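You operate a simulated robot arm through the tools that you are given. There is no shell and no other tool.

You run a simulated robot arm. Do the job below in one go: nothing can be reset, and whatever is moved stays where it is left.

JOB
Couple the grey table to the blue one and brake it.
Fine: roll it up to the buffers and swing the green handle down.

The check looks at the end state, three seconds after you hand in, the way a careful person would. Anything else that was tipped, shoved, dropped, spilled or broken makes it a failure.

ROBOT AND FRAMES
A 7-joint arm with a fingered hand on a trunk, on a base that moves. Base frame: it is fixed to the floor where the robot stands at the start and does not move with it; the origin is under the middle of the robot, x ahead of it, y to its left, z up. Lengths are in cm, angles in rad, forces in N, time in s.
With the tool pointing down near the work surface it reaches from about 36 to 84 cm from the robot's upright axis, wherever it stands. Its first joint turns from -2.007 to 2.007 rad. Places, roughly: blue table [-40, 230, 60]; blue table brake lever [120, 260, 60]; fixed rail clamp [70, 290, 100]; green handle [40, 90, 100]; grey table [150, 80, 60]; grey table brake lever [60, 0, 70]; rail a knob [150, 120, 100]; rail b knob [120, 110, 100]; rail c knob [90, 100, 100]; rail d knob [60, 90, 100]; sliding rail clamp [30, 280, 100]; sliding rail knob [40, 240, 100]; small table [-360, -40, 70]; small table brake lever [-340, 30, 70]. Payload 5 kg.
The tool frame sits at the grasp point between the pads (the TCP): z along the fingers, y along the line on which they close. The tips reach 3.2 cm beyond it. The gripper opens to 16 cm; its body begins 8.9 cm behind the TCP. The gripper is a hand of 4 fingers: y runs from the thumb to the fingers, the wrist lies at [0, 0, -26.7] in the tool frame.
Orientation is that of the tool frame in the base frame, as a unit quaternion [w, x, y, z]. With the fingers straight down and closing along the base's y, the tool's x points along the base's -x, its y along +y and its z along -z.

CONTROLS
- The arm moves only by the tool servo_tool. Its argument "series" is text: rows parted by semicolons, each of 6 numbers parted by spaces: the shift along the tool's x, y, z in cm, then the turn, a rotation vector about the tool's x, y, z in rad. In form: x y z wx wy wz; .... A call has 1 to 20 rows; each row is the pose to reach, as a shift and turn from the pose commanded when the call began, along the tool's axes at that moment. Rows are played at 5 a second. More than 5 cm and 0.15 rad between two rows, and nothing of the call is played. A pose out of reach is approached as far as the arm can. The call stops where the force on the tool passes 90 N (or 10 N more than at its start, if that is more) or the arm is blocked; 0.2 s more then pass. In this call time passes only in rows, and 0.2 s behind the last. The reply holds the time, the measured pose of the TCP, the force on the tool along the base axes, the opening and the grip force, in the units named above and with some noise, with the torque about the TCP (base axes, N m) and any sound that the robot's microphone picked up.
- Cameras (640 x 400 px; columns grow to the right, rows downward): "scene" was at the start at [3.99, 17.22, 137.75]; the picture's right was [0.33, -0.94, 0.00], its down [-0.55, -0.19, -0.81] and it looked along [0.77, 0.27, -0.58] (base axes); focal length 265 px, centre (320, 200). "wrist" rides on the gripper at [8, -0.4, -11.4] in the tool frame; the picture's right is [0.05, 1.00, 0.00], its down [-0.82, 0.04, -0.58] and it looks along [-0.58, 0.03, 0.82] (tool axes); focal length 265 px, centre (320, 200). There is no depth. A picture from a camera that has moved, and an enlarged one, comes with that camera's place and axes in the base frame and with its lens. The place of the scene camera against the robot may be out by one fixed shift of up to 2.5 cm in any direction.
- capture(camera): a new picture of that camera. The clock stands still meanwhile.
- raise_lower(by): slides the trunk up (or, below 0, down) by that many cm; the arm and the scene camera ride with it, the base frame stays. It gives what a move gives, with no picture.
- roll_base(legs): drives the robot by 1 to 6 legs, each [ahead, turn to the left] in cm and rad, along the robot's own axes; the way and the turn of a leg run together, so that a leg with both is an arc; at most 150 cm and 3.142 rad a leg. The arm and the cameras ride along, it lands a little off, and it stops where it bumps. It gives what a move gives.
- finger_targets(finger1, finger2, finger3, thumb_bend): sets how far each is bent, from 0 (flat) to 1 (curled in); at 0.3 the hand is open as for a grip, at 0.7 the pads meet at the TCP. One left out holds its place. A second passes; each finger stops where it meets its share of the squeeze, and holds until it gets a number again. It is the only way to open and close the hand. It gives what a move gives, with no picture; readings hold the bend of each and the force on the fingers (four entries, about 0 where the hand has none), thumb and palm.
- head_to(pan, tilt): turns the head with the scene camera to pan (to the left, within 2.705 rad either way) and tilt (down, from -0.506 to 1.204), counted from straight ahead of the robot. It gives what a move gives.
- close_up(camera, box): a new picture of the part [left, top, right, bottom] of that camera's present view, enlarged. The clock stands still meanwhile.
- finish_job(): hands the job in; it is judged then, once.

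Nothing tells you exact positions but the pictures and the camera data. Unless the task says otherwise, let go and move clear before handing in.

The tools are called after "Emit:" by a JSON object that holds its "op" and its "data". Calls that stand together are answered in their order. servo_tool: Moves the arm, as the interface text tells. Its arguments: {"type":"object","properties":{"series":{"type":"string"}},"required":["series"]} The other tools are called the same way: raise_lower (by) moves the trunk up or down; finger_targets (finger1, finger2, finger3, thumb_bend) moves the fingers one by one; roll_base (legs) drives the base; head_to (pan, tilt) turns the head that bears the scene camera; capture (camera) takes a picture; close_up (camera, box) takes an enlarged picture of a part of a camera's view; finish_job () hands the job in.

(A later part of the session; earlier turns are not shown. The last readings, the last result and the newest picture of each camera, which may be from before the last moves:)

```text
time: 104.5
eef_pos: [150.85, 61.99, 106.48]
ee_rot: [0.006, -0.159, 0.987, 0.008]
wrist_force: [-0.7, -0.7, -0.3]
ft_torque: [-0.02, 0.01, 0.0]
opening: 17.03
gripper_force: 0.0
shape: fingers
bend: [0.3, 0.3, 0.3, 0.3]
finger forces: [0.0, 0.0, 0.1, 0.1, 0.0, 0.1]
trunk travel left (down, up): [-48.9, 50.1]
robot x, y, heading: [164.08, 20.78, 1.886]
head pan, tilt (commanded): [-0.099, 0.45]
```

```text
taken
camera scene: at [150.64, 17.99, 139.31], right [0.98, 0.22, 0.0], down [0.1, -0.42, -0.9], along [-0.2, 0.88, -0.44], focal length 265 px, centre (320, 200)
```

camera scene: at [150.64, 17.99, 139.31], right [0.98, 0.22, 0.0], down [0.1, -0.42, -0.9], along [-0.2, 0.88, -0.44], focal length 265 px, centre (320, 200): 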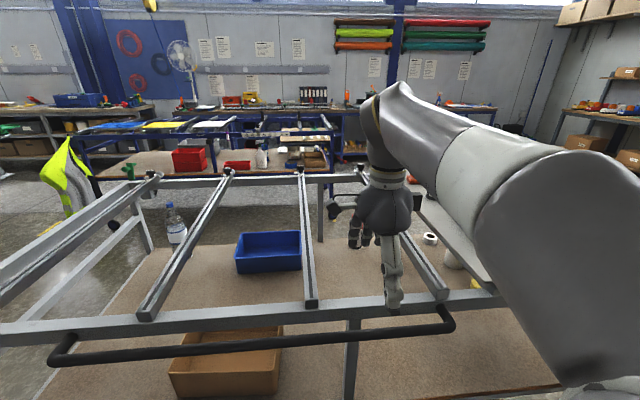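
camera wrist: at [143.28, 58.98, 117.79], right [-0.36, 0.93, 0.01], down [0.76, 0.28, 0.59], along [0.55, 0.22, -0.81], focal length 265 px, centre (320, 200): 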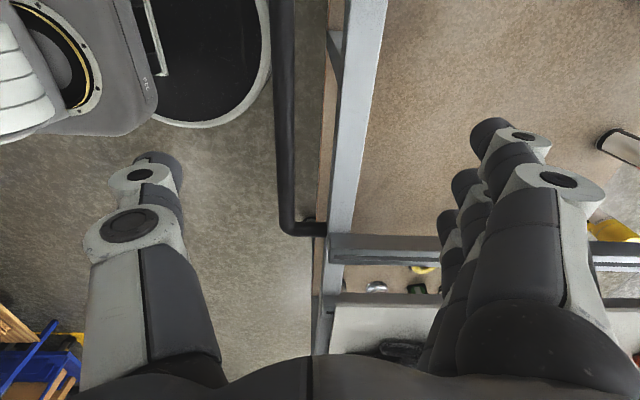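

The hand is again right above the bar and beam. Before the next stroke I zoom on the coupling side to check the lateral alignment.

Emit:
{"op": "close_up", "data": {"camera": "scene", "box": [90, 115, 250, 215]}}

Emit:
{"op": "close_up", "data": {"camera": "scene", "box": [220, 105, 380, 205]}}

Emit:
{"op": "servo_tool", "data": {"series": "0 0.2 4.2 0 0 0; 0 0.2 8.4 0 0 0; 0 0.2 12.6 0 0 0; 0 0.2 16.6 0 0 0"}}

Emit:
{"op": "capture", "data": {"camera": "wrist"}}

```text
4.00 times, centred on (170, 165) of scene
camera zoom: at [150.64, 17.99, 139.31], right [0.98, 0.22, 0.0], down [0.1, -0.42, -0.9], along [-0.2, 0.88, -0.44], focal length 1060 px, centre (920, 340)
```

zoom: 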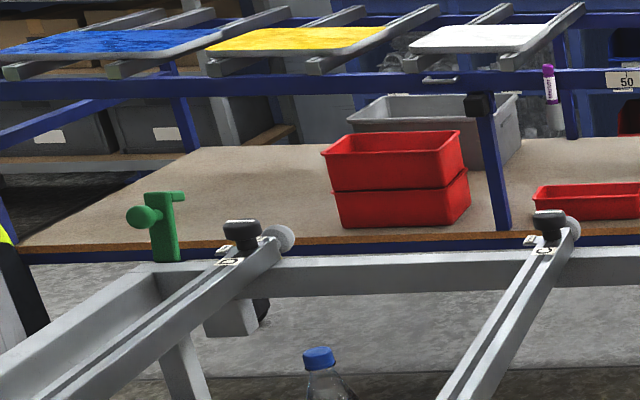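

```text
4.00 times, centred on (300, 155) of scene
camera zoom: at [150.64, 17.99, 139.31], right [0.98, 0.22, 0.0], down [0.1, -0.42, -0.9], along [-0.2, 0.88, -0.44], focal length 1060 px, centre (400, 380)
```

zoom: 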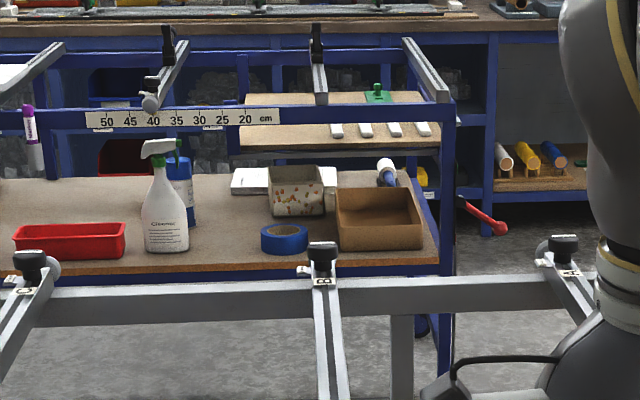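

```text
time: 105.5
eef_pos: [150.94, 62.55, 89.79]
ee_rot: [0.006, -0.159, 0.987, 0.009]
wrist_force: [0.9, 0.5, 0.4]
ft_torque: [0.01, -0.01, 0.0]
opening: 17.06
gripper_force: 0.0
shape: fingers
bend: [0.3, 0.3, 0.3, 0.3]
finger forces: [0.1, 0.0, 0.0, 0.1, 0.0, 0.1]
trunk travel left (down, up): [-48.9, 50.1]
robot x, y, heading: [163.72, 20.94, 1.891]
head pan, tilt (commanded): [-0.099, 0.45]
```

```text
taken
camera wrist: at [143.4, 59.5, 101.12], right [-0.36, 0.93, 0.01], down [0.76, 0.28, 0.59], along [0.55, 0.22, -0.81], focal length 265 px, centre (320, 200)
```

wrist: 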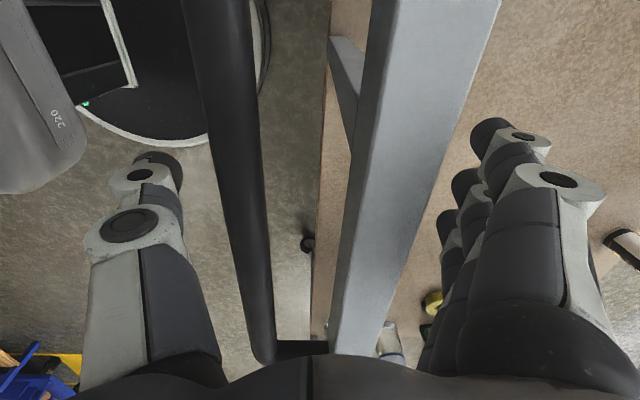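

Both tables look parallel (about 0.30 rad) and the handle and loop are aligned within a couple of centimetres; about 100 cm remain. I grip and make the next soft stroke.

Emit:
{"op": "finger_targets", "data": {"finger1": 0.6, "finger2": 0.6, "finger3": 0.6, "thumb_bend": 0.6}}

Emit:
{"op": "servo_tool", "data": {"series": "0 0.4 0 0 0 0; 0 1.2 0 0 0 0; 0 2.4 0 0 0 0; 0 4.0 0 0 0 0; 0 6.0 0 0 0 0; 0 8.4 0 0 0 0; 0 10.8 0 0 0 0; 0 13.2 0 0 0 0; 0 15.6 0 0 0 0; 0 18 0 0 0 0; 0 20.4 0 0 0 0; 0 22.8 0 0 0 0; 0 25.2 0 0 0 0; 0 27.6 0 0 0 0; 0 29.6 0 0 0 0; 0 31.2 0 0 0 0; 0 32.4 0 0 0 0; 0 33.2 0 0 0 0; 0 33.6 0 0 0 0; 0 33.8 0 0 0 0"}}

Emit:
{"op": "capture", "data": {"camera": "wrist"}}

Emit:
{"op": "capture", "data": {"camera": "scene"}}

```text
time: 106.5
eef_pos: [151.05, 62.4, 89.79]
ee_rot: [0.006, -0.159, 0.987, 0.008]
wrist_force: [2.3, -8.4, -23.1]
ft_torque: [1.62, 0.61, 0.01]
opening: 10.12
gripper_force: 31.5
shape: fingers
bend: [0.48, 0.5, 0.5, 0.53]
finger forces: [8.0, 8.9, 8.9, 0.1, 36.3, 0.1]
trunk travel left (down, up): [-48.9, 50.1]
robot x, y, heading: [164.3, 20.75, 1.895]
head pan, tilt (commanded): [-0.099, 0.45]
```

```text
time: 110.7
eef_pos: [140.4, 94.79, 89.88]
ee_rot: [0.006, -0.159, 0.987, 0.004]
wrist_force: [12.6, -4.1, -43.1]
ft_torque: [1.08, 0.37, 0.02]
opening: 10.18
gripper_force: 32.1
shape: fingers
bend: [0.48, 0.49, 0.49, 0.52]
finger forces: [7.6, 10.5, 10.6, 0.0, 36.2, 0.0]
trunk travel left (down, up): [-48.9, 50.1]
robot x, y, heading: [164.01, 20.99, 1.896]
head pan, tilt (commanded): [-0.099, 0.45]
```

```text
taken
camera wrist: at [132.81, 91.84, 101.2], right [-0.36, 0.93, 0.01], down [0.76, 0.29, 0.59], along [0.55, 0.22, -0.81], focal length 265 px, centre (320, 200)
```

wrist: 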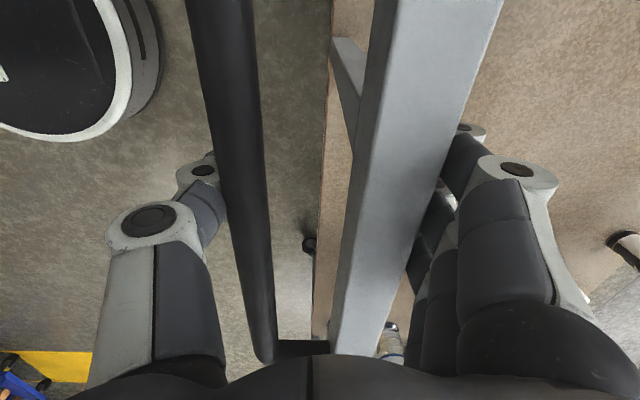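

```text
taken
camera scene: at [150.66, 18.35, 139.3], right [0.98, 0.22, 0.0], down [0.1, -0.43, -0.9], along [-0.2, 0.88, -0.44], focal length 265 px, centre (320, 200)
```

scene: 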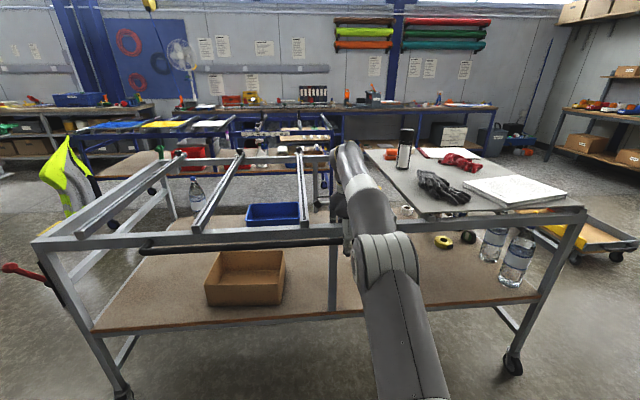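

Another 34 cm done, everything still upright. I release, lift with the trunk, retract and roll up for the next stroke.

Emit:
{"op": "finger_targets", "data": {"finger1": 0.3, "finger2": 0.3, "finger3": 0.3, "thumb_bend": 0.3}}

Emit:
{"op": "raise_lower", "data": {"by": 17}}

Emit:
{"op": "servo_tool", "data": {"series": "0 -4.3 0 0 0 0; 0 -8.6 0 0 0 0; 0 -12.9 0 0 0 0; 0 -17.2 0 0 0 0; 0 -21.5 0 0 0 0; 0 -25.8 0 0 0 0; 0 -30 0 0 0 0; 0 -34 0 0 0 0"}}

Emit:
{"op": "roll_base", "data": {"legs": [[34, 0]]}}

Emit:
{"op": "capture", "data": {"camera": "wrist"}}

Emit:
{"op": "capture", "data": {"camera": "scene"}}

```text
time: 111.7
eef_pos: [140.38, 94.57, 90.42]
ee_rot: [0.006, -0.158, 0.987, 0.008]
wrist_force: [0.3, 0.6, -0.9]
ft_torque: [-0.02, 0.02, 0.0]
opening: 16.99
gripper_force: 0.0
shape: fingers
bend: [0.3, 0.3, 0.3, 0.3]
finger forces: [0.0, 0.1, 0.0, 0.0, 0.0, 0.0]
trunk travel left (down, up): [-48.9, 50.1]
robot x, y, heading: [164.1, 21.26, 1.893]
head pan, tilt (commanded): [-0.099, 0.45]
```

```text
time: 113.6
eef_pos: [140.4, 94.6, 107.32]
ee_rot: [0.005, -0.158, 0.987, 0.008]
wrist_force: [0.4, 0.3, -0.2]
ft_torque: [-0.02, 0.0, -0.02]
opening: 17.02
gripper_force: 0.1
shape: fingers
bend: [0.3, 0.3, 0.3, 0.3]
finger forces: [0.0, 0.1, 0.0, 0.0, 0.1, 0.1]
trunk travel left (down, up): [-65.9, 33.1]
robot x, y, heading: [163.86, 21.2, 1.893]
head pan, tilt (commanded): [-0.099, 0.45]
```

```text
time: 115.4
eef_pos: [151.01, 62.31, 106.96]
ee_rot: [0.005, -0.159, 0.987, 0.009]
wrist_force: [0.0, 0.2, -0.2]
ft_torque: [0.01, -0.03, 0.05]
opening: 17.04
gripper_force: 0.1
shape: fingers
bend: [0.3, 0.3, 0.3, 0.3]
finger forces: [0.0, 0.1, 0.1, 0.0, 0.1, 0.0]
trunk travel left (down, up): [-65.9, 33.1]
robot x, y, heading: [164.02, 20.86, 1.888]
head pan, tilt (commanded): [-0.099, 0.45]
```

```text
time: 117.6
eef_pos: [140.25, 94.65, 106.82]
ee_rot: [0.006, -0.16, 0.987, 0.008]
wrist_force: [0.1, 1.0, 0.3]
ft_torque: [-0.01, 0.04, 0.01]
opening: 17.01
gripper_force: 0.0
shape: fingers
bend: [0.3, 0.3, 0.3, 0.3]
finger forces: [0.0, 0.0, 0.0, 0.0, 0.1, 0.0]
trunk travel left (down, up): [-65.9, 33.1]
robot x, y, heading: [153.13, 53.16, 1.895]
head pan, tilt (commanded): [-0.099, 0.45]
```

```text
taken
camera wrist: at [132.61, 91.46, 118.2], right [-0.36, 0.93, 0.01], down [0.76, 0.29, 0.59], along [0.54, 0.22, -0.81], focal length 265 px, centre (320, 200)
```

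wrist: 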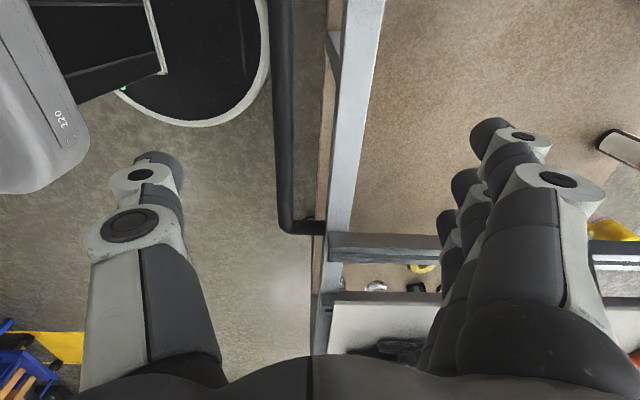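

```text
taken
camera scene: at [139.91, 50.24, 156.31], right [0.98, 0.22, 0.0], down [0.1, -0.42, -0.9], along [-0.2, 0.88, -0.44], focal length 265 px, centre (320, 200)
```

scene: 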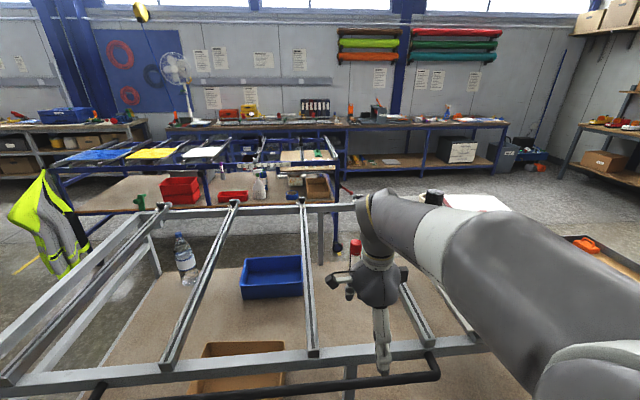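

I zoom on the coupling parts once more before the next stroke; the gap is now roughly 70 cm.

Emit:
{"op": "close_up", "data": {"camera": "scene", "box": [110, 130, 270, 230]}}

Emit:
{"op": "close_up", "data": {"camera": "scene", "box": [230, 130, 390, 230]}}

Emit:
{"op": "raise_lower", "data": {"by": -17}}

Emit:
{"op": "capture", "data": {"camera": "wrist"}}

```text
4.00 times, centred on (190, 180) of scene
camera zoom: at [139.91, 50.24, 156.31], right [0.98, 0.22, 0.0], down [0.1, -0.42, -0.9], along [-0.2, 0.88, -0.44], focal length 1060 px, centre (840, 280)
```

zoom: 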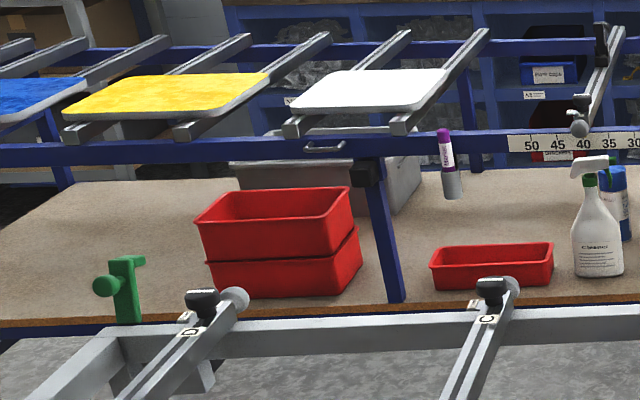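

```text
4.00 times, centred on (310, 180) of scene
camera zoom: at [139.91, 50.24, 156.31], right [0.98, 0.22, 0.0], down [0.1, -0.42, -0.9], along [-0.2, 0.88, -0.44], focal length 1060 px, centre (360, 280)
```

zoom: 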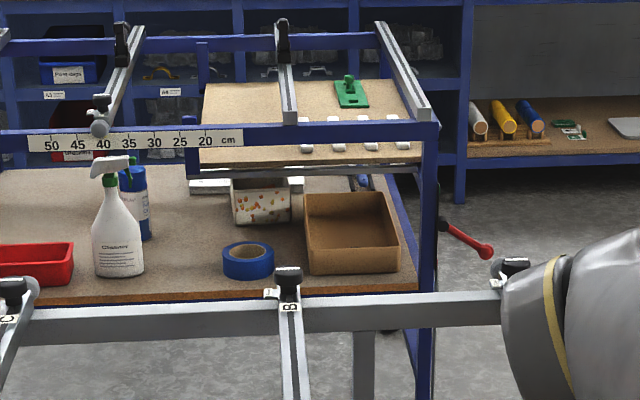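

```text
time: 119.5
eef_pos: [140.16, 94.54, 89.93]
ee_rot: [0.006, -0.159, 0.987, 0.007]
wrist_force: [0.1, -0.3, 0.7]
ft_torque: [0.01, -0.02, -0.01]
opening: 17.02
gripper_force: 0.0
shape: fingers
bend: [0.3, 0.3, 0.3, 0.3]
finger forces: [0.0, 0.0, 0.0, 0.0, 0.1, 0.0]
trunk travel left (down, up): [-48.9, 50.1]
robot x, y, heading: [153.23, 53.22, 1.892]
head pan, tilt (commanded): [-0.099, 0.45]
```

```text
taken
camera wrist: at [132.63, 91.42, 101.22], right [-0.36, 0.93, 0.01], down [0.76, 0.29, 0.59], along [0.54, 0.22, -0.81], focal length 265 px, centre (320, 200)
```

wrist: 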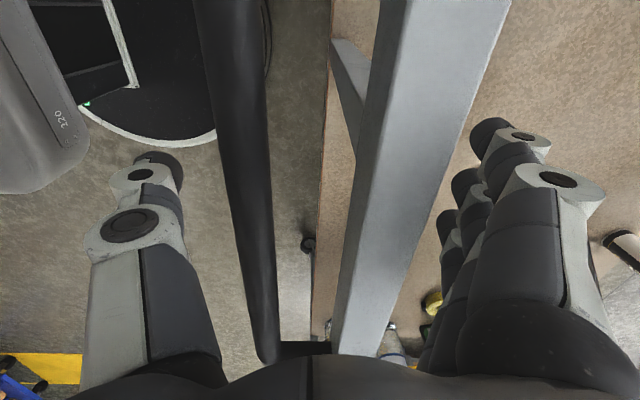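

Handle and loop are aligned to about 1–2 cm and my push direction closes that. I grip and make the next soft stroke.

Emit:
{"op": "servo_tool", "data": {"series": "0 0.4 0 0 0 0; 0 0.7 0 0 0 0"}}

Emit:
{"op": "finger_targets", "data": {"finger1": 0.6, "finger2": 0.6, "finger3": 0.6, "thumb_bend": 0.6}}

Emit:
{"op": "servo_tool", "data": {"series": "0 0.4 0 0 0 0; 0 1.2 0 0 0 0; 0 2.4 0 0 0 0; 0 4.0 0 0 0 0; 0 6.0 0 0 0 0; 0 8.4 0 0 0 0; 0 10.8 0 0 0 0; 0 13.2 0 0 0 0; 0 15.6 0 0 0 0; 0 18 0 0 0 0; 0 20.4 0 0 0 0; 0 22.8 0 0 0 0; 0 25.2 0 0 0 0; 0 27.6 0 0 0 0; 0 29.6 0 0 0 0; 0 31.2 0 0 0 0; 0 32.4 0 0 0 0; 0 33.2 0 0 0 0; 0 33.6 0 0 0 0; 0 33.8 0 0 0 0"}}

Emit:
{"op": "capture", "data": {"camera": "wrist"}}

Emit:
{"op": "capture", "data": {"camera": "scene"}}

```text
time: 120.1
eef_pos: [140.03, 95.12, 89.8]
ee_rot: [0.006, -0.16, 0.987, 0.009]
wrist_force: [0.1, -0.1, 0.5]
ft_torque: [-0.01, 0.02, 0.01]
opening: 17.05
gripper_force: 0.1
shape: fingers
bend: [0.3, 0.3, 0.3, 0.3]
finger forces: [0.0, 0.0, 0.1, 0.0, 0.1, 0.0]
trunk travel left (down, up): [-48.9, 50.1]
robot x, y, heading: [153.3, 53.34, 1.896]
head pan, tilt (commanded): [-0.099, 0.45]
```

```text
time: 121.1
eef_pos: [139.97, 95.11, 89.79]
ee_rot: [0.006, -0.159, 0.987, 0.007]
wrist_force: [2.3, -8.8, -25.6]
ft_torque: [1.34, 0.54, -0.02]
opening: 10.26
gripper_force: 31.0
shape: fingers
bend: [0.5, 0.52, 0.52, 0.52]
finger forces: [7.7, 9.5, 9.3, 0.0, 36.0, 0.0]
trunk travel left (down, up): [-48.9, 50.1]
robot x, y, heading: [153.12, 53.3, 1.891]
head pan, tilt (commanded): [-0.099, 0.45]
```

```text
time: 125.3
eef_pos: [129.4, 127.51, 89.77]
ee_rot: [0.006, -0.158, 0.987, 0.004]
wrist_force: [12.6, -3.3, -43.5]
ft_torque: [1.22, 0.44, 0.14]
opening: 10.24
gripper_force: 32.8
shape: fingers
bend: [0.49, 0.51, 0.51, 0.52]
finger forces: [7.9, 11.1, 10.9, 0.0, 35.7, 0.1]
trunk travel left (down, up): [-48.9, 50.1]
robot x, y, heading: [153.4, 53.39, 1.895]
head pan, tilt (commanded): [-0.099, 0.45]
```

```text
taken
camera wrist: at [121.83, 124.45, 101.22], right [-0.36, 0.93, 0.01], down [0.75, 0.29, 0.59], along [0.55, 0.22, -0.81], focal length 265 px, centre (320, 200)
```

wrist: 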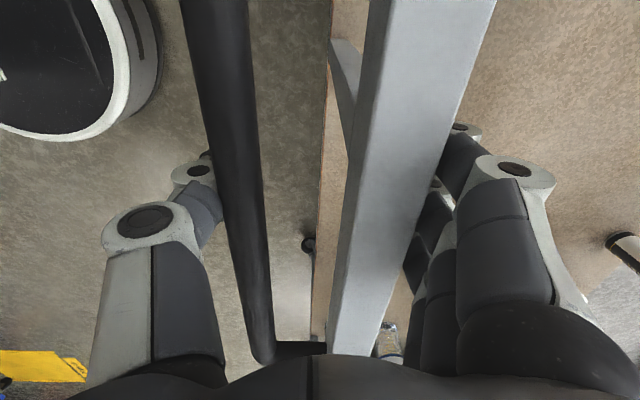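

```text
taken
camera scene: at [139.93, 50.55, 139.3], right [0.98, 0.22, 0.0], down [0.1, -0.43, -0.9], along [-0.2, 0.88, -0.44], focal length 265 px, centre (320, 200)
```

scene: 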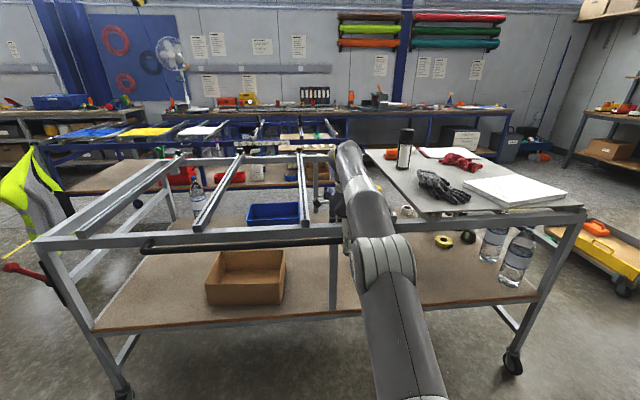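

About 100 cm done, roughly 35 cm left. I release, lift, retract and roll up again, then check alignment closely before the final approach.

Emit:
{"op": "finger_targets", "data": {"finger1": 0.3, "finger2": 0.3, "finger3": 0.3, "thumb_bend": 0.3}}

Emit:
{"op": "raise_lower", "data": {"by": 17}}

Emit:
{"op": "servo_tool", "data": {"series": "0 -4.3 0 0 0 0; 0 -8.6 0 0 0 0; 0 -12.9 0 0 0 0; 0 -17.2 0 0 0 0; 0 -21.5 0 0 0 0; 0 -25.8 0 0 0 0; 0 -30 0 0 0 0; 0 -34 0 0 0 0"}}

Emit:
{"op": "roll_base", "data": {"legs": [[34, 0]]}}

Emit:
{"op": "capture", "data": {"camera": "wrist"}}

Emit:
{"op": "capture", "data": {"camera": "scene"}}

Emit:
{"op": "close_up", "data": {"camera": "scene", "box": [80, 130, 240, 230]}}

Emit:
{"op": "close_up", "data": {"camera": "scene", "box": [200, 130, 360, 230]}}

```text
time: 126.3
eef_pos: [129.38, 127.36, 90.41]
ee_rot: [0.006, -0.159, 0.987, 0.009]
wrist_force: [0.1, -0.4, 0.3]
ft_torque: [0.02, -0.02, 0.06]
opening: 16.99
gripper_force: 0.1
shape: fingers
bend: [0.3, 0.3, 0.3, 0.3]
finger forces: [0.0, 0.0, 0.1, 0.0, 0.0, 0.0]
trunk travel left (down, up): [-48.9, 50.1]
robot x, y, heading: [152.94, 53.13, 1.891]
head pan, tilt (commanded): [-0.099, 0.45]
```

```text
time: 128.2
eef_pos: [129.25, 127.27, 107.35]
ee_rot: [0.006, -0.159, 0.987, 0.008]
wrist_force: [0.5, 0.1, -0.8]
ft_torque: [-0.01, -0.02, -0.03]
opening: 17.0
gripper_force: 0.0
shape: fingers
bend: [0.3, 0.3, 0.3, 0.3]
finger forces: [0.0, 0.1, 0.0, 0.0, 0.0, 0.0]
trunk travel left (down, up): [-65.9, 33.1]
robot x, y, heading: [153.32, 53.13, 1.889]
head pan, tilt (commanded): [-0.099, 0.45]
```

```text
time: 130.0
eef_pos: [140.04, 94.85, 106.84]
ee_rot: [0.005, -0.158, 0.987, 0.009]
wrist_force: [0.4, -0.4, 0.7]
ft_torque: [-0.04, -0.02, 0.0]
opening: 17.04
gripper_force: 0.0
shape: fingers
bend: [0.3, 0.3, 0.3, 0.3]
finger forces: [0.0, 0.0, 0.1, 0.0, 0.0, 0.0]
trunk travel left (down, up): [-65.9, 33.1]
robot x, y, heading: [152.74, 53.09, 1.888]
head pan, tilt (commanded): [-0.099, 0.45]
```

```text
time: 132.2
eef_pos: [129.4, 127.18, 106.88]
ee_rot: [0.006, -0.159, 0.987, 0.008]
wrist_force: [-0.7, 0.0, 0.4]
ft_torque: [0.0, -0.02, 0.0]
opening: 17.0
gripper_force: 0.0
shape: fingers
bend: [0.3, 0.3, 0.3, 0.3]
finger forces: [0.1, 0.1, 0.0, 0.0, 0.0, 0.0]
trunk travel left (down, up): [-65.9, 33.1]
robot x, y, heading: [142.47, 85.35, 1.889]
head pan, tilt (commanded): [-0.099, 0.45]
```

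```text
taken
camera wrist: at [121.76, 124.08, 118.2], right [-0.36, 0.93, 0.01], down [0.76, 0.29, 0.59], along [0.54, 0.22, -0.81], focal length 265 px, centre (320, 200)
```

wrist: 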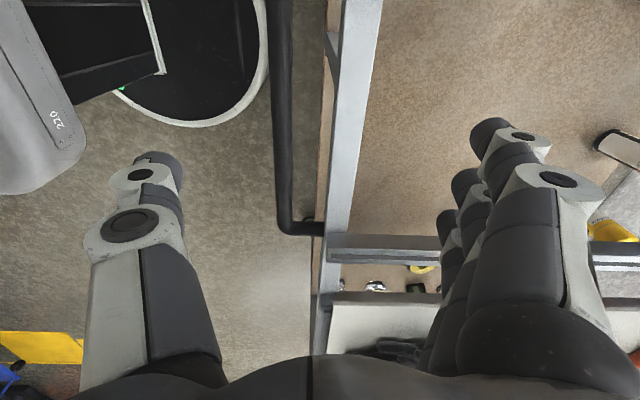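

```text
taken
camera scene: at [129.25, 82.43, 156.31], right [0.98, 0.22, 0.0], down [0.09, -0.43, -0.9], along [-0.2, 0.88, -0.44], focal length 265 px, centre (320, 200)
```

scene: 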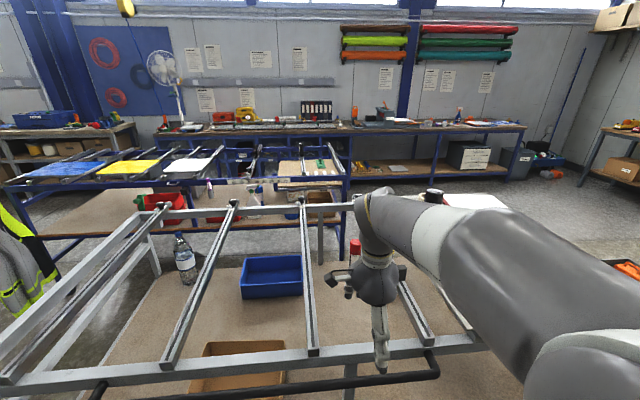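

```text
4.00 times, centred on (160, 180) of scene
camera zoom: at [129.25, 82.43, 156.31], right [0.98, 0.22, 0.0], down [0.09, -0.43, -0.9], along [-0.2, 0.88, -0.44], focal length 1060 px, centre (960, 280)
```

zoom: 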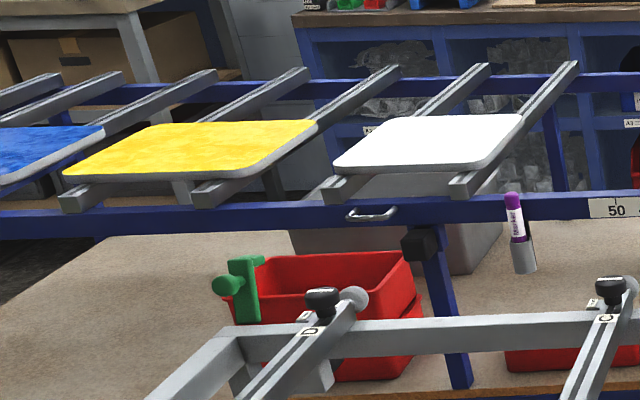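

```text
4.00 times, centred on (280, 180) of scene
camera zoom: at [129.25, 82.43, 156.31], right [0.98, 0.22, 0.0], down [0.09, -0.43, -0.9], along [-0.2, 0.88, -0.44], focal length 1060 px, centre (480, 280)
```

zoom: 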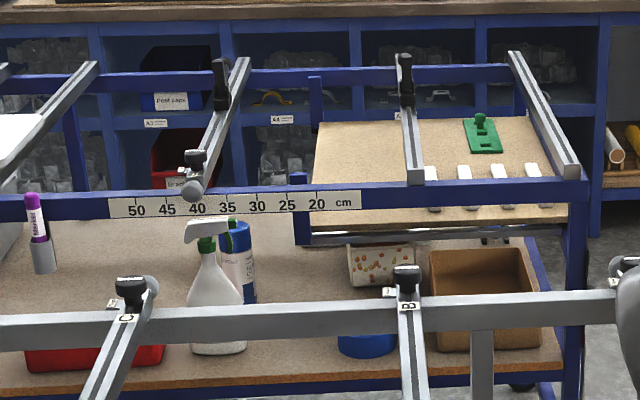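

The tables are parallel and the handle sits about 1.3 cm too far along, so I add a small sideways correction. I lower, grip and push another soft 29 cm to come close to the buffers.

Emit:
{"op": "raise_lower", "data": {"by": -17}}

Emit:
{"op": "servo_tool", "data": {"series": "0 0.3 0 0 0 0; 0 0.5 0 0 0 0"}}

Emit:
{"op": "finger_targets", "data": {"finger1": 0.6, "finger2": 0.6, "finger3": 0.6, "thumb_bend": 0.6}}

Emit:
{"op": "servo_tool", "data": {"series": "0 0.4 0 0 0 0; 0.05 1.2 0 0 0 0; 0.1 2.4 0 0 0 0; 0.15 4.0 0 0 0 0; 0.2 6.0 0 0 0 0; 0.25 8.4 0 0 0 0; 0.3 10.8 0 0 0 0; 0.35 13.2 0 0 0 0; 0.4 15.6 0 0 0 0; 0.45 18 0 0 0 0; 0.55 20.4 0 0 0 0; 0.6 22.8 0 0 0 0; 0.65 24.8 0 0 0 0; 0.7 26.4 0 0 0 0; 0.75 27.6 0 0 0 0; 0.8 28.4 0 0 0 0; 0.8 28.8 0 0 0 0"}}

Emit:
{"op": "capture", "data": {"camera": "wrist"}}

Emit:
{"op": "capture", "data": {"camera": "scene"}}

Emit:
{"op": "close_up", "data": {"camera": "scene", "box": [80, 130, 240, 230]}}

Emit:
{"op": "close_up", "data": {"camera": "scene", "box": [200, 130, 360, 230]}}

```text
time: 134.2
eef_pos: [129.36, 127.18, 89.98]
ee_rot: [0.005, -0.159, 0.987, 0.008]
wrist_force: [-0.5, 0.4, 0.7]
ft_torque: [-0.03, -0.03, 0.0]
opening: 17.01
gripper_force: 0.0
shape: fingers
bend: [0.3, 0.3, 0.3, 0.3]
finger forces: [0.0, 0.0, 0.0, 0.0, 0.0, 0.1]
trunk travel left (down, up): [-48.9, 50.1]
robot x, y, heading: [142.87, 85.48, 1.892]
head pan, tilt (commanded): [-0.099, 0.45]
```

```text
time: 134.8
eef_pos: [129.11, 127.53, 89.84]
ee_rot: [0.005, -0.159, 0.987, 0.008]
wrist_force: [1.0, -0.7, 0.2]
ft_torque: [0.02, -0.01, 0.01]
opening: 16.99
gripper_force: 0.2
shape: fingers
bend: [0.3, 0.3, 0.3, 0.3]
finger forces: [0.0, 0.1, 0.1, 0.0, 0.0, 0.1]
trunk travel left (down, up): [-48.9, 50.1]
robot x, y, heading: [143.04, 85.19, 1.889]
head pan, tilt (commanded): [-0.099, 0.45]
```

```text
time: 135.8
eef_pos: [129.15, 127.55, 89.86]
ee_rot: [0.006, -0.159, 0.987, 0.007]
wrist_force: [2.9, -9.1, -23.4]
ft_torque: [1.3, 0.53, -0.04]
opening: 10.21
gripper_force: 30.9
shape: fingers
bend: [0.49, 0.51, 0.51, 0.52]
finger forces: [7.6, 9.1, 9.0, 0.0, 35.8, 0.1]
trunk travel left (down, up): [-48.9, 50.1]
robot x, y, heading: [142.29, 85.27, 1.893]
head pan, tilt (commanded): [-0.099, 0.45]
```

```text
time: 139.4
eef_pos: [120.03, 155.0, 89.92]
ee_rot: [0.008, -0.156, 0.988, 0.005]
wrist_force: [34.3, 12.4, -40.1]
ft_torque: [0.84, -0.01, 0.04]
opening: 10.24
gripper_force: 32.5
shape: fingers
bend: [0.49, 0.5, 0.5, 0.52]
finger forces: [8.9, 12.3, 12.6, 0.0, 30.6, 0.1]
trunk travel left (down, up): [-48.9, 50.1]
robot x, y, heading: [142.44, 85.39, 1.889]
head pan, tilt (commanded): [-0.099, 0.45]
```

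```text
taken
camera wrist: at [112.37, 152.09, 101.22], right [-0.36, 0.93, 0.01], down [0.75, 0.28, 0.59], along [0.55, 0.22, -0.81], focal length 265 px, centre (320, 200)
```

wrist: 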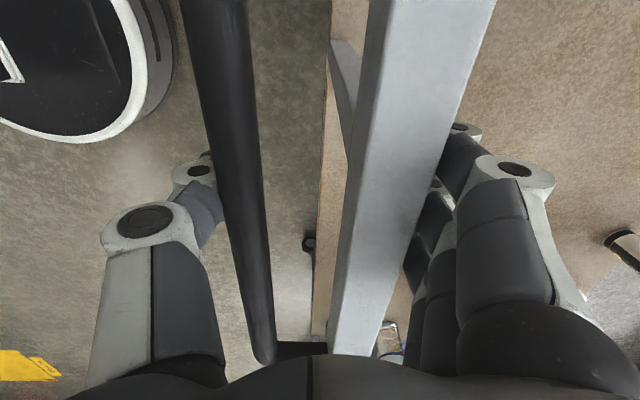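

```text
taken
camera scene: at [129.55, 82.9, 139.33], right [0.98, 0.22, 0.0], down [0.09, -0.43, -0.9], along [-0.2, 0.88, -0.44], focal length 265 px, centre (320, 200)
```

scene: 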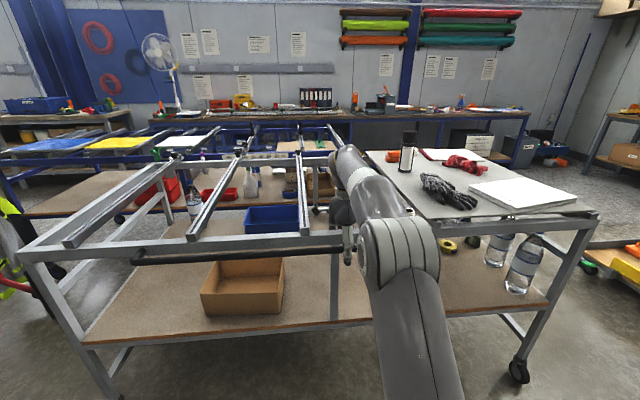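

```text
4.00 times, centred on (160, 180) of scene
camera zoom: at [129.55, 82.9, 139.33], right [0.98, 0.22, 0.0], down [0.09, -0.43, -0.9], along [-0.2, 0.88, -0.44], focal length 1060 px, centre (960, 280)
```

zoom: 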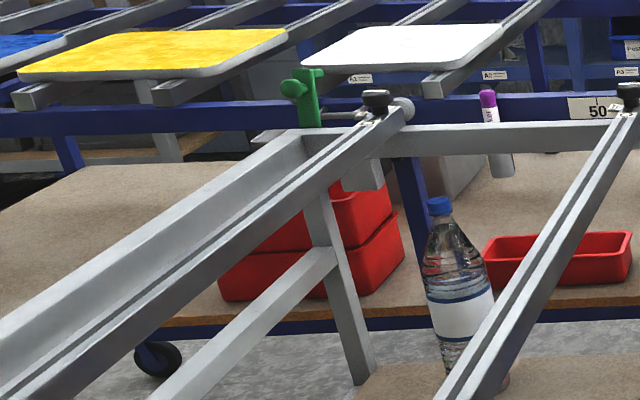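

```text
4.00 times, centred on (280, 180) of scene
camera zoom: at [129.55, 82.9, 139.33], right [0.98, 0.22, 0.0], down [0.09, -0.43, -0.9], along [-0.2, 0.88, -0.44], focal length 1060 px, centre (480, 280)
```

zoom: 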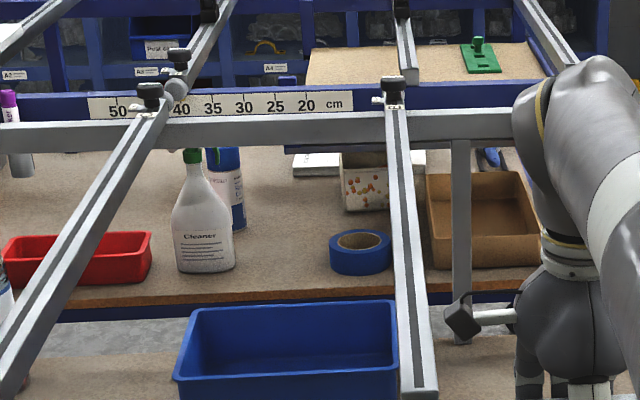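

There's an unexpected sideways force, and grey rail C's ball end seems to be heading right at the blue table's sliding-rail ball. I zoom in hard on that spot.

Emit:
{"op": "close_up", "data": {"camera": "scene", "box": [228, 136, 268, 161]}}

Emit:
{"op": "close_up", "data": {"camera": "scene", "box": [140, 140, 196, 175]}}

Emit:
{"op": "close_up", "data": {"camera": "scene", "box": [280, 136, 320, 161]}}

```text
16.00 times, centred on (248, 148) of scene
camera zoom: at [129.55, 82.9, 139.33], right [0.98, 0.22, 0.0], down [0.09, -0.43, -0.9], along [-0.2, 0.88, -0.44], focal length 4239 px, centre (1472, 1024)
```

zoom: 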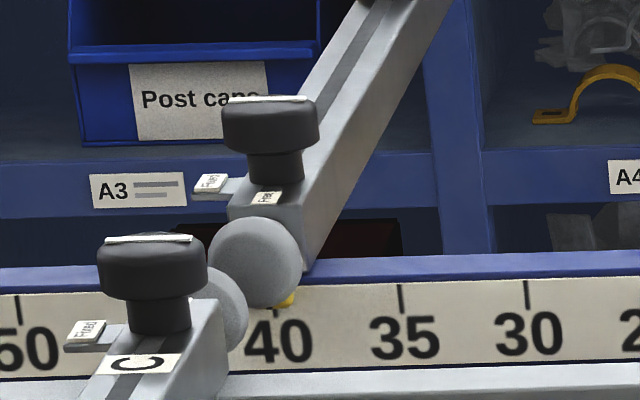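

```text
11.43 times, centred on (168, 158) of scene
camera zoom: at [129.55, 82.9, 139.33], right [0.98, 0.22, 0.0], down [0.09, -0.43, -0.9], along [-0.2, 0.88, -0.44], focal length 3028 px, centre (2057, 686)
```

zoom: 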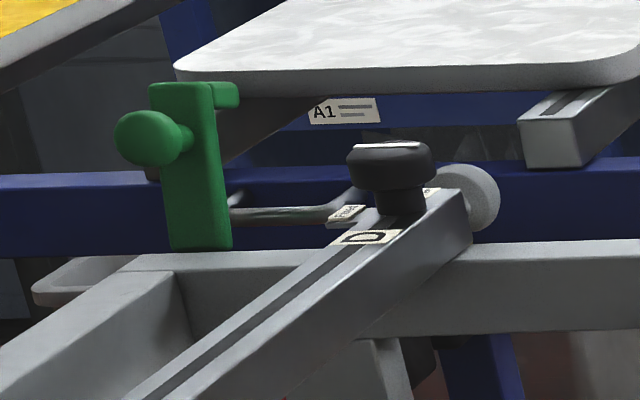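

```text
16.00 times, centred on (300, 148) of scene
camera zoom: at [129.55, 82.9, 139.33], right [0.98, 0.22, 0.0], down [0.09, -0.43, -0.9], along [-0.2, 0.88, -0.44], focal length 4239 px, centre (640, 1024)
```

zoom: 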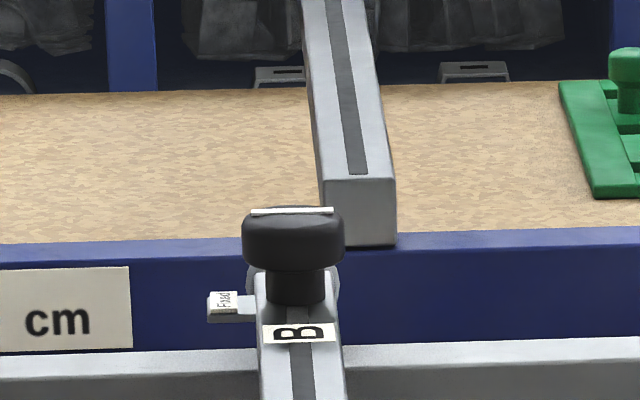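

Rail C's ball and the blue sliding rail's ball are nearly in line, with about 4 cm left, and the loop/handle offset needs a better view. I'll let go, leave the table standing here and drive round to its near end to inspect with the wrist camera.

Emit:
{"op": "finger_targets", "data": {"finger1": 0.3, "finger2": 0.3, "finger3": 0.3, "thumb_bend": 0.3}}

Emit:
{"op": "raise_lower", "data": {"by": 17}}

Emit:
{"op": "servo_tool", "data": {"series": "0 -4.3 0 0 0 0; 0 -8.6 0 0 0 0; 0 -12.9 0 0 0 0; 0 -17.2 0 0 0 0; 0 -21.5 0 0 0 0; 0 -25.8 0 0 0 0; 0 -28 0 0 0 0"}}

Emit:
{"op": "capture", "data": {"camera": "scene"}}

Emit:
{"op": "close_up", "data": {"camera": "scene", "box": [228, 150, 308, 200]}}

Emit:
{"op": "roll_base", "data": {"legs": [[-15, 0], [0, 1.555], [80, 0]]}}

```text
time: 140.4
eef_pos: [119.38, 154.71, 90.45]
ee_rot: [0.005, -0.159, 0.987, 0.009]
wrist_force: [0.0, -0.6, 0.2]
ft_torque: [-0.03, -0.01, 0.01]
opening: 16.99
gripper_force: 0.0
shape: fingers
bend: [0.3, 0.3, 0.3, 0.3]
finger forces: [0.0, 0.1, 0.0, 0.0, 0.0, 0.1]
trunk travel left (down, up): [-48.9, 50.1]
robot x, y, heading: [142.45, 85.5, 1.887]
head pan, tilt (commanded): [-0.099, 0.45]
```

```text
time: 142.3
eef_pos: [119.42, 154.7, 107.22]
ee_rot: [0.006, -0.159, 0.987, 0.007]
wrist_force: [0.6, -1.1, -0.5]
ft_torque: [0.01, -0.01, -0.01]
opening: 17.01
gripper_force: 0.1
shape: fingers
bend: [0.3, 0.3, 0.3, 0.3]
finger forces: [0.0, 0.0, 0.0, 0.0, 0.1, 0.0]
trunk travel left (down, up): [-65.9, 33.1]
robot x, y, heading: [142.66, 85.47, 1.883]
head pan, tilt (commanded): [-0.099, 0.45]
```

```text
time: 143.9
eef_pos: [128.25, 127.98, 106.97]
ee_rot: [0.005, -0.159, 0.987, 0.008]
wrist_force: [-0.4, 1.4, 0.5]
ft_torque: [-0.02, 0.01, -0.01]
opening: 17.04
gripper_force: 0.1
shape: fingers
bend: [0.3, 0.3, 0.3, 0.3]
finger forces: [0.0, 0.0, 0.0, 0.1, 0.1, 0.0]
trunk travel left (down, up): [-65.9, 33.1]
robot x, y, heading: [142.32, 85.2, 1.888]
head pan, tilt (commanded): [-0.099, 0.45]
```

```text
taken
camera scene: at [129.32, 82.35, 156.31], right [0.98, 0.22, 0.0], down [0.09, -0.42, -0.9], along [-0.2, 0.88, -0.43], focal length 265 px, centre (320, 200)
```

scene: 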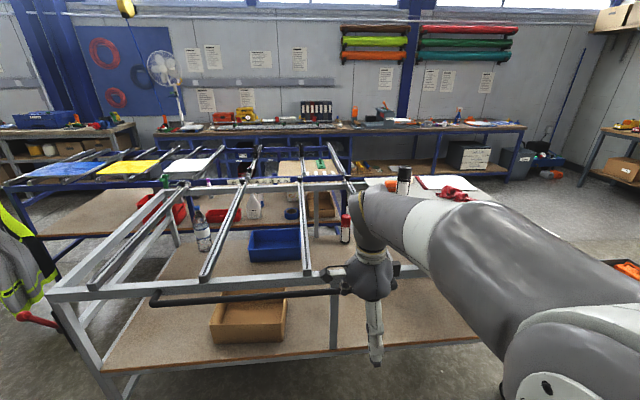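

```text
8.00 times, centred on (268, 175) of scene
camera zoom: at [129.32, 82.35, 156.31], right [0.98, 0.22, 0.0], down [0.09, -0.42, -0.9], along [-0.2, 0.88, -0.43], focal length 2119 px, centre (736, 400)
```

zoom: 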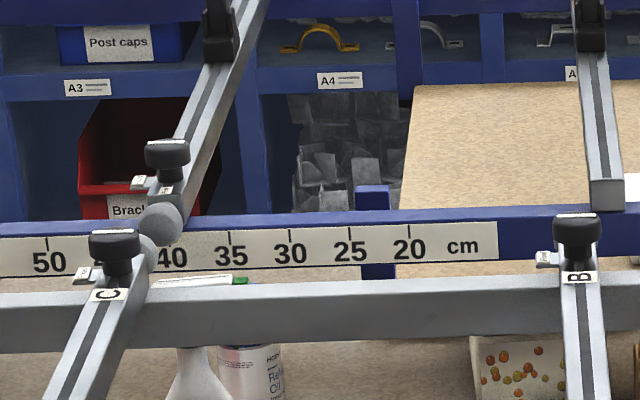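

```text
time: 152.9
eef_pos: [28.34, 33.11, 107.04]
ee_rot: [0.002, 0.808, -0.59, -0.01]
wrist_force: [0.0, 0.0, -0.1]
ft_torque: [0.01, 0.02, -0.04]
opening: 17.04
gripper_force: 0.1
shape: fingers
bend: [0.3, 0.3, 0.3, 0.3]
finger forces: [0.0, 0.0, 0.1, 0.0, 0.0, 0.1]
trunk travel left (down, up): [-65.9, 33.1]
robot x, y, heading: [70.99, 47.26, -2.838]
head pan, tilt (commanded): [-0.099, 0.45]
```

From here, behind the near end, I can look straight along the push direction at the handle, loop and buffers, where lateral offsets show without depth error.

Emit:
{"op": "head_to", "data": {"pan": -1.57, "tilt": 0.4}}

Emit:
{"op": "capture", "data": {"camera": "scene"}}

```text
time: 154.5
eef_pos: [28.26, 33.18, 107.05]
ee_rot: [0.003, 0.807, -0.59, -0.01]
wrist_force: [0.4, 0.3, -0.6]
ft_torque: [-0.01, -0.01, 0.0]
opening: 17.03
gripper_force: 0.1
shape: fingers
bend: [0.3, 0.3, 0.3, 0.3]
finger forces: [0.0, 0.0, 0.2, 0.0, 0.0, 0.0]
trunk travel left (down, up): [-65.9, 33.1]
robot x, y, heading: [71.32, 47.3, -2.834]
head pan, tilt (commanded): [-1.571, 0.4]
```

```text
taken
camera scene: at [80.5, 41.39, 156.78], right [0.95, 0.3, 0.0], down [0.12, -0.37, -0.92], along [-0.28, 0.88, -0.39], focal length 265 px, centre (320, 200)
```

scene: 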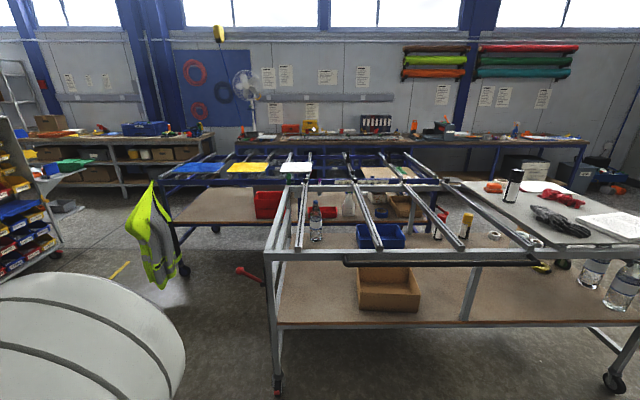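

Emit:
{"op": "close_up", "data": {"camera": "scene", "box": [264, 160, 344, 210]}}

Emit:
{"op": "close_up", "data": {"camera": "scene", "box": [272, 170, 312, 195]}}

Emit:
{"op": "close_up", "data": {"camera": "scene", "box": [320, 165, 400, 215]}}

Emit:
{"op": "close_up", "data": {"camera": "scene", "box": [380, 160, 460, 210]}}

```text
8.00 times, centred on (304, 185) of scene
camera zoom: at [80.5, 41.39, 156.78], right [0.95, 0.3, 0.0], down [0.12, -0.37, -0.92], along [-0.28, 0.88, -0.39], focal length 2119 px, centre (448, 320)
```

zoom: 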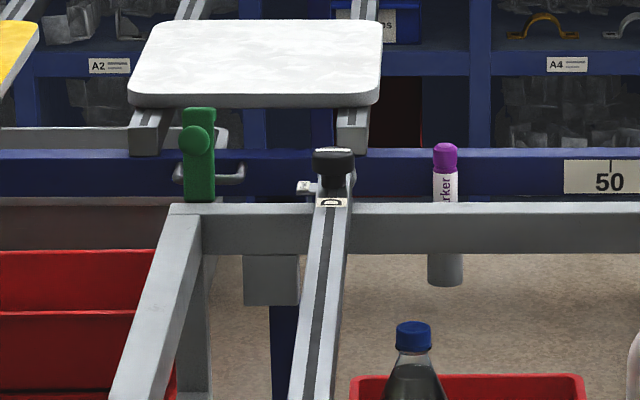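

```text
16.00 times, centred on (292, 182) of scene
camera zoom: at [80.5, 41.39, 156.78], right [0.95, 0.3, 0.0], down [0.12, -0.37, -0.92], along [-0.28, 0.88, -0.39], focal length 4239 px, centre (768, 480)
```

zoom: 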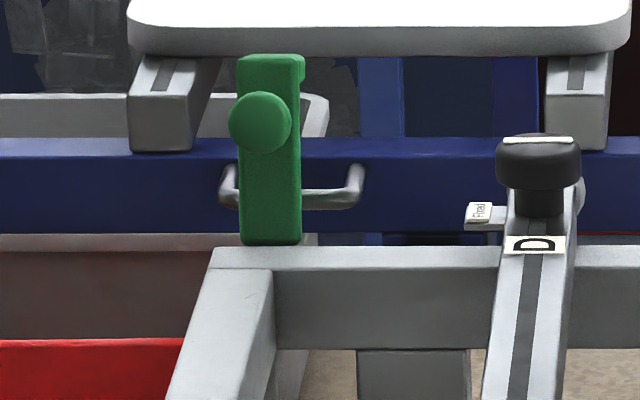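

```text
8.00 times, centred on (360, 190) of scene
camera zoom: at [80.5, 41.39, 156.78], right [0.95, 0.3, 0.0], down [0.12, -0.37, -0.92], along [-0.28, 0.88, -0.39], focal length 2119 px, centre (0, 280)
```

zoom: 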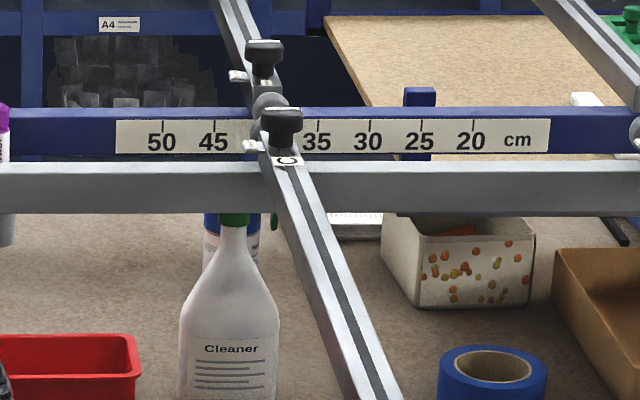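

```text
8.00 times, centred on (420, 185) of scene
camera zoom: at [80.5, 41.39, 156.78], right [0.95, 0.3, 0.0], down [0.12, -0.37, -0.92], along [-0.28, 0.88, -0.39], focal length 2119 px, centre (-480, 320)
```

zoom: 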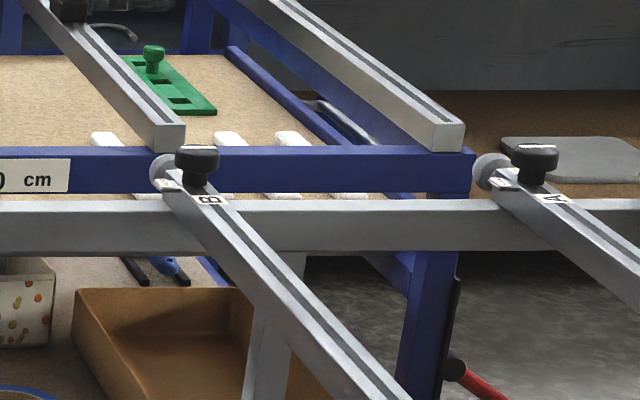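

From this straight-on view the handle (u≈66.7) and loop (u≈66.3) line up within half a centimetre, and the buffer plate matches its post too. Now I drive round to the near end to look along the gap from the side.

Emit:
{"op": "roll_base", "data": {"legs": [[84, 0], [0, -1.571], [120, 0], [0, -1.571]]}}

Emit:
{"op": "head_to", "data": {"pan": 0.45, "tilt": 0.6}}

Emit:
{"op": "capture", "data": {"camera": "scene"}}

Emit:
{"op": "capture", "data": {"camera": "wrist"}}

```text
time: 172.4
eef_pos: [-0.89, 150.82, 106.91]
ee_rot: [0.01, 0.595, 0.803, 0.002]
wrist_force: [0.4, 0.4, -0.1]
ft_torque: [0.02, 0.0, 0.0]
opening: 17.01
gripper_force: 0.1
shape: fingers
bend: [0.3, 0.3, 0.3, 0.3]
finger forces: [0.1, 0.0, 0.0, 0.1, 0.0, 0.0]
trunk travel left (down, up): [-65.9, 33.1]
robot x, y, heading: [-44.17, 137.51, 0.292]
head pan, tilt (commanded): [-1.571, 0.4]
```

```text
time: 174.4
eef_pos: [-0.96, 150.9, 106.96]
ee_rot: [0.01, 0.595, 0.804, 0.001]
wrist_force: [0.5, 0.0, -0.2]
ft_torque: [0.02, 0.03, 0.02]
opening: 16.99
gripper_force: 0.2
shape: fingers
bend: [0.3, 0.3, 0.3, 0.3]
finger forces: [0.0, 0.1, 0.1, 0.0, 0.0, 0.0]
trunk travel left (down, up): [-65.9, 33.1]
robot x, y, heading: [-43.76, 137.46, 0.291]
head pan, tilt (commanded): [0.45, 0.6]
```

```text
taken
camera scene: at [-46.02, 155.39, 154.95], right [0.68, -0.74, 0.0], down [-0.42, -0.38, -0.83], along [0.61, 0.56, -0.56], focal length 265 px, centre (320, 200)
```

scene: 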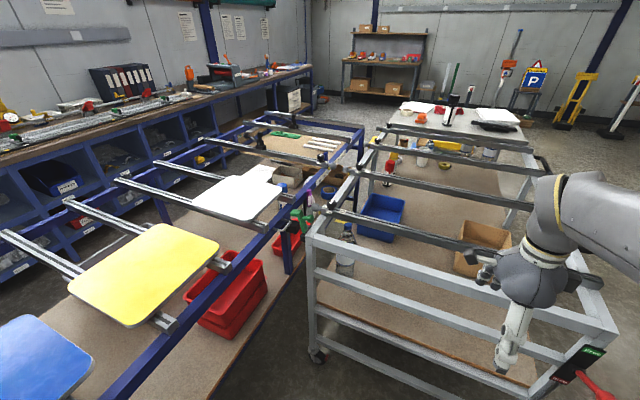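

```text
taken
camera wrist: at [-3.86, 158.6, 118.3], right [0.94, 0.34, 0.01], down [0.27, -0.76, 0.59], along [0.21, -0.55, -0.81], focal length 265 px, centre (320, 200)
```

wrist: 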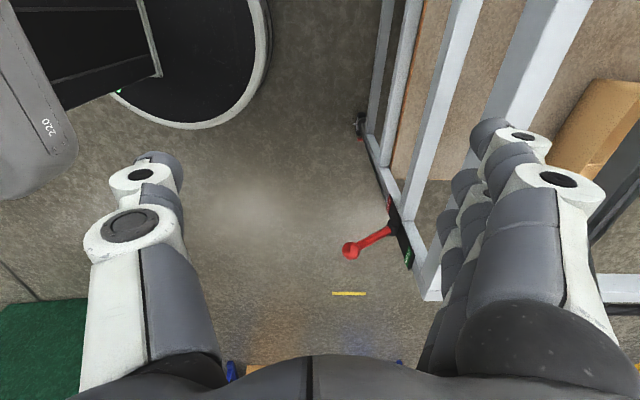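

Now I can see along the gap between the tables. I zoom in on the coupling and the facing ball ends.

Emit:
{"op": "close_up", "data": {"camera": "scene", "box": [260, 190, 356, 250]}}

Emit:
{"op": "close_up", "data": {"camera": "scene", "box": [290, 130, 386, 190]}}

Emit:
{"op": "close_up", "data": {"camera": "scene", "box": [275, 195, 323, 225]}}

Emit:
{"op": "close_up", "data": {"camera": "scene", "box": [315, 160, 363, 190]}}

```text
6.67 times, centred on (308, 220) of scene
camera zoom: at [-46.02, 155.39, 154.95], right [0.68, -0.74, 0.0], down [-0.42, -0.38, -0.83], along [0.61, 0.56, -0.56], focal length 1766 px, centre (400, 67)
```

zoom: 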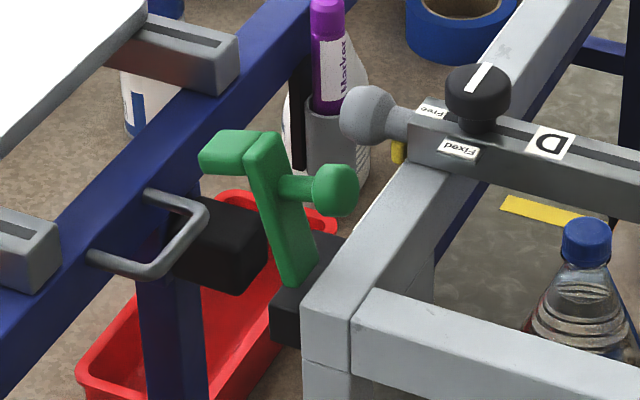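

```text
6.67 times, centred on (338, 160) of scene
camera zoom: at [-46.02, 155.39, 154.95], right [0.68, -0.74, 0.0], down [-0.42, -0.38, -0.83], along [0.61, 0.56, -0.56], focal length 1766 px, centre (200, 467)
```

zoom: 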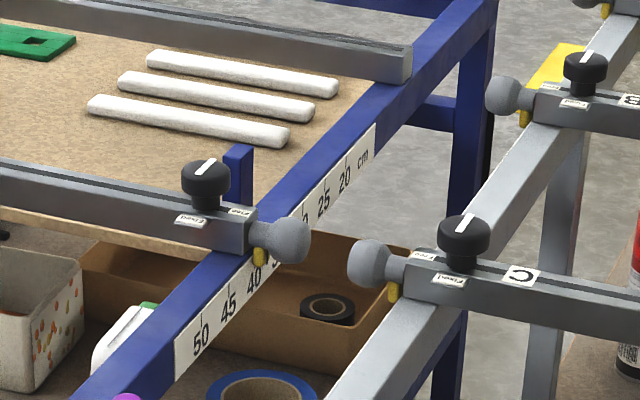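

```text
13.33 times, centred on (299, 210) of scene
camera zoom: at [-46.02, 155.39, 154.95], right [0.68, -0.74, 0.0], down [-0.42, -0.38, -0.83], along [0.61, 0.56, -0.56], focal length 3532 px, centre (600, 67)
```

zoom: 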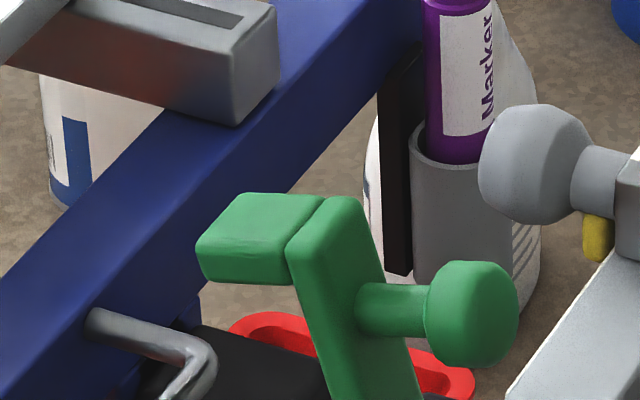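

```text
13.33 times, centred on (339, 175) of scene
camera zoom: at [-46.02, 155.39, 154.95], right [0.68, -0.74, 0.0], down [-0.42, -0.38, -0.83], along [0.61, 0.56, -0.56], focal length 3532 px, centre (67, 533)
```

zoom: 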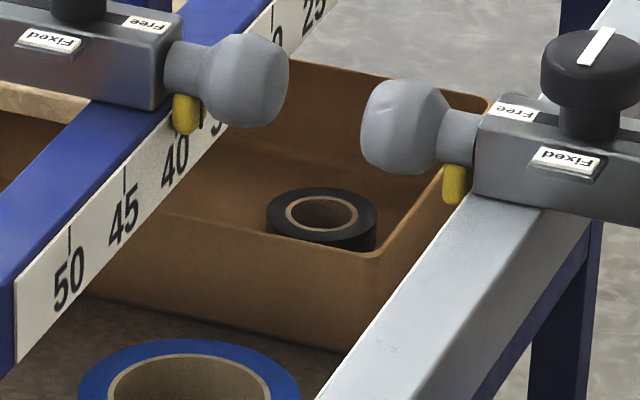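

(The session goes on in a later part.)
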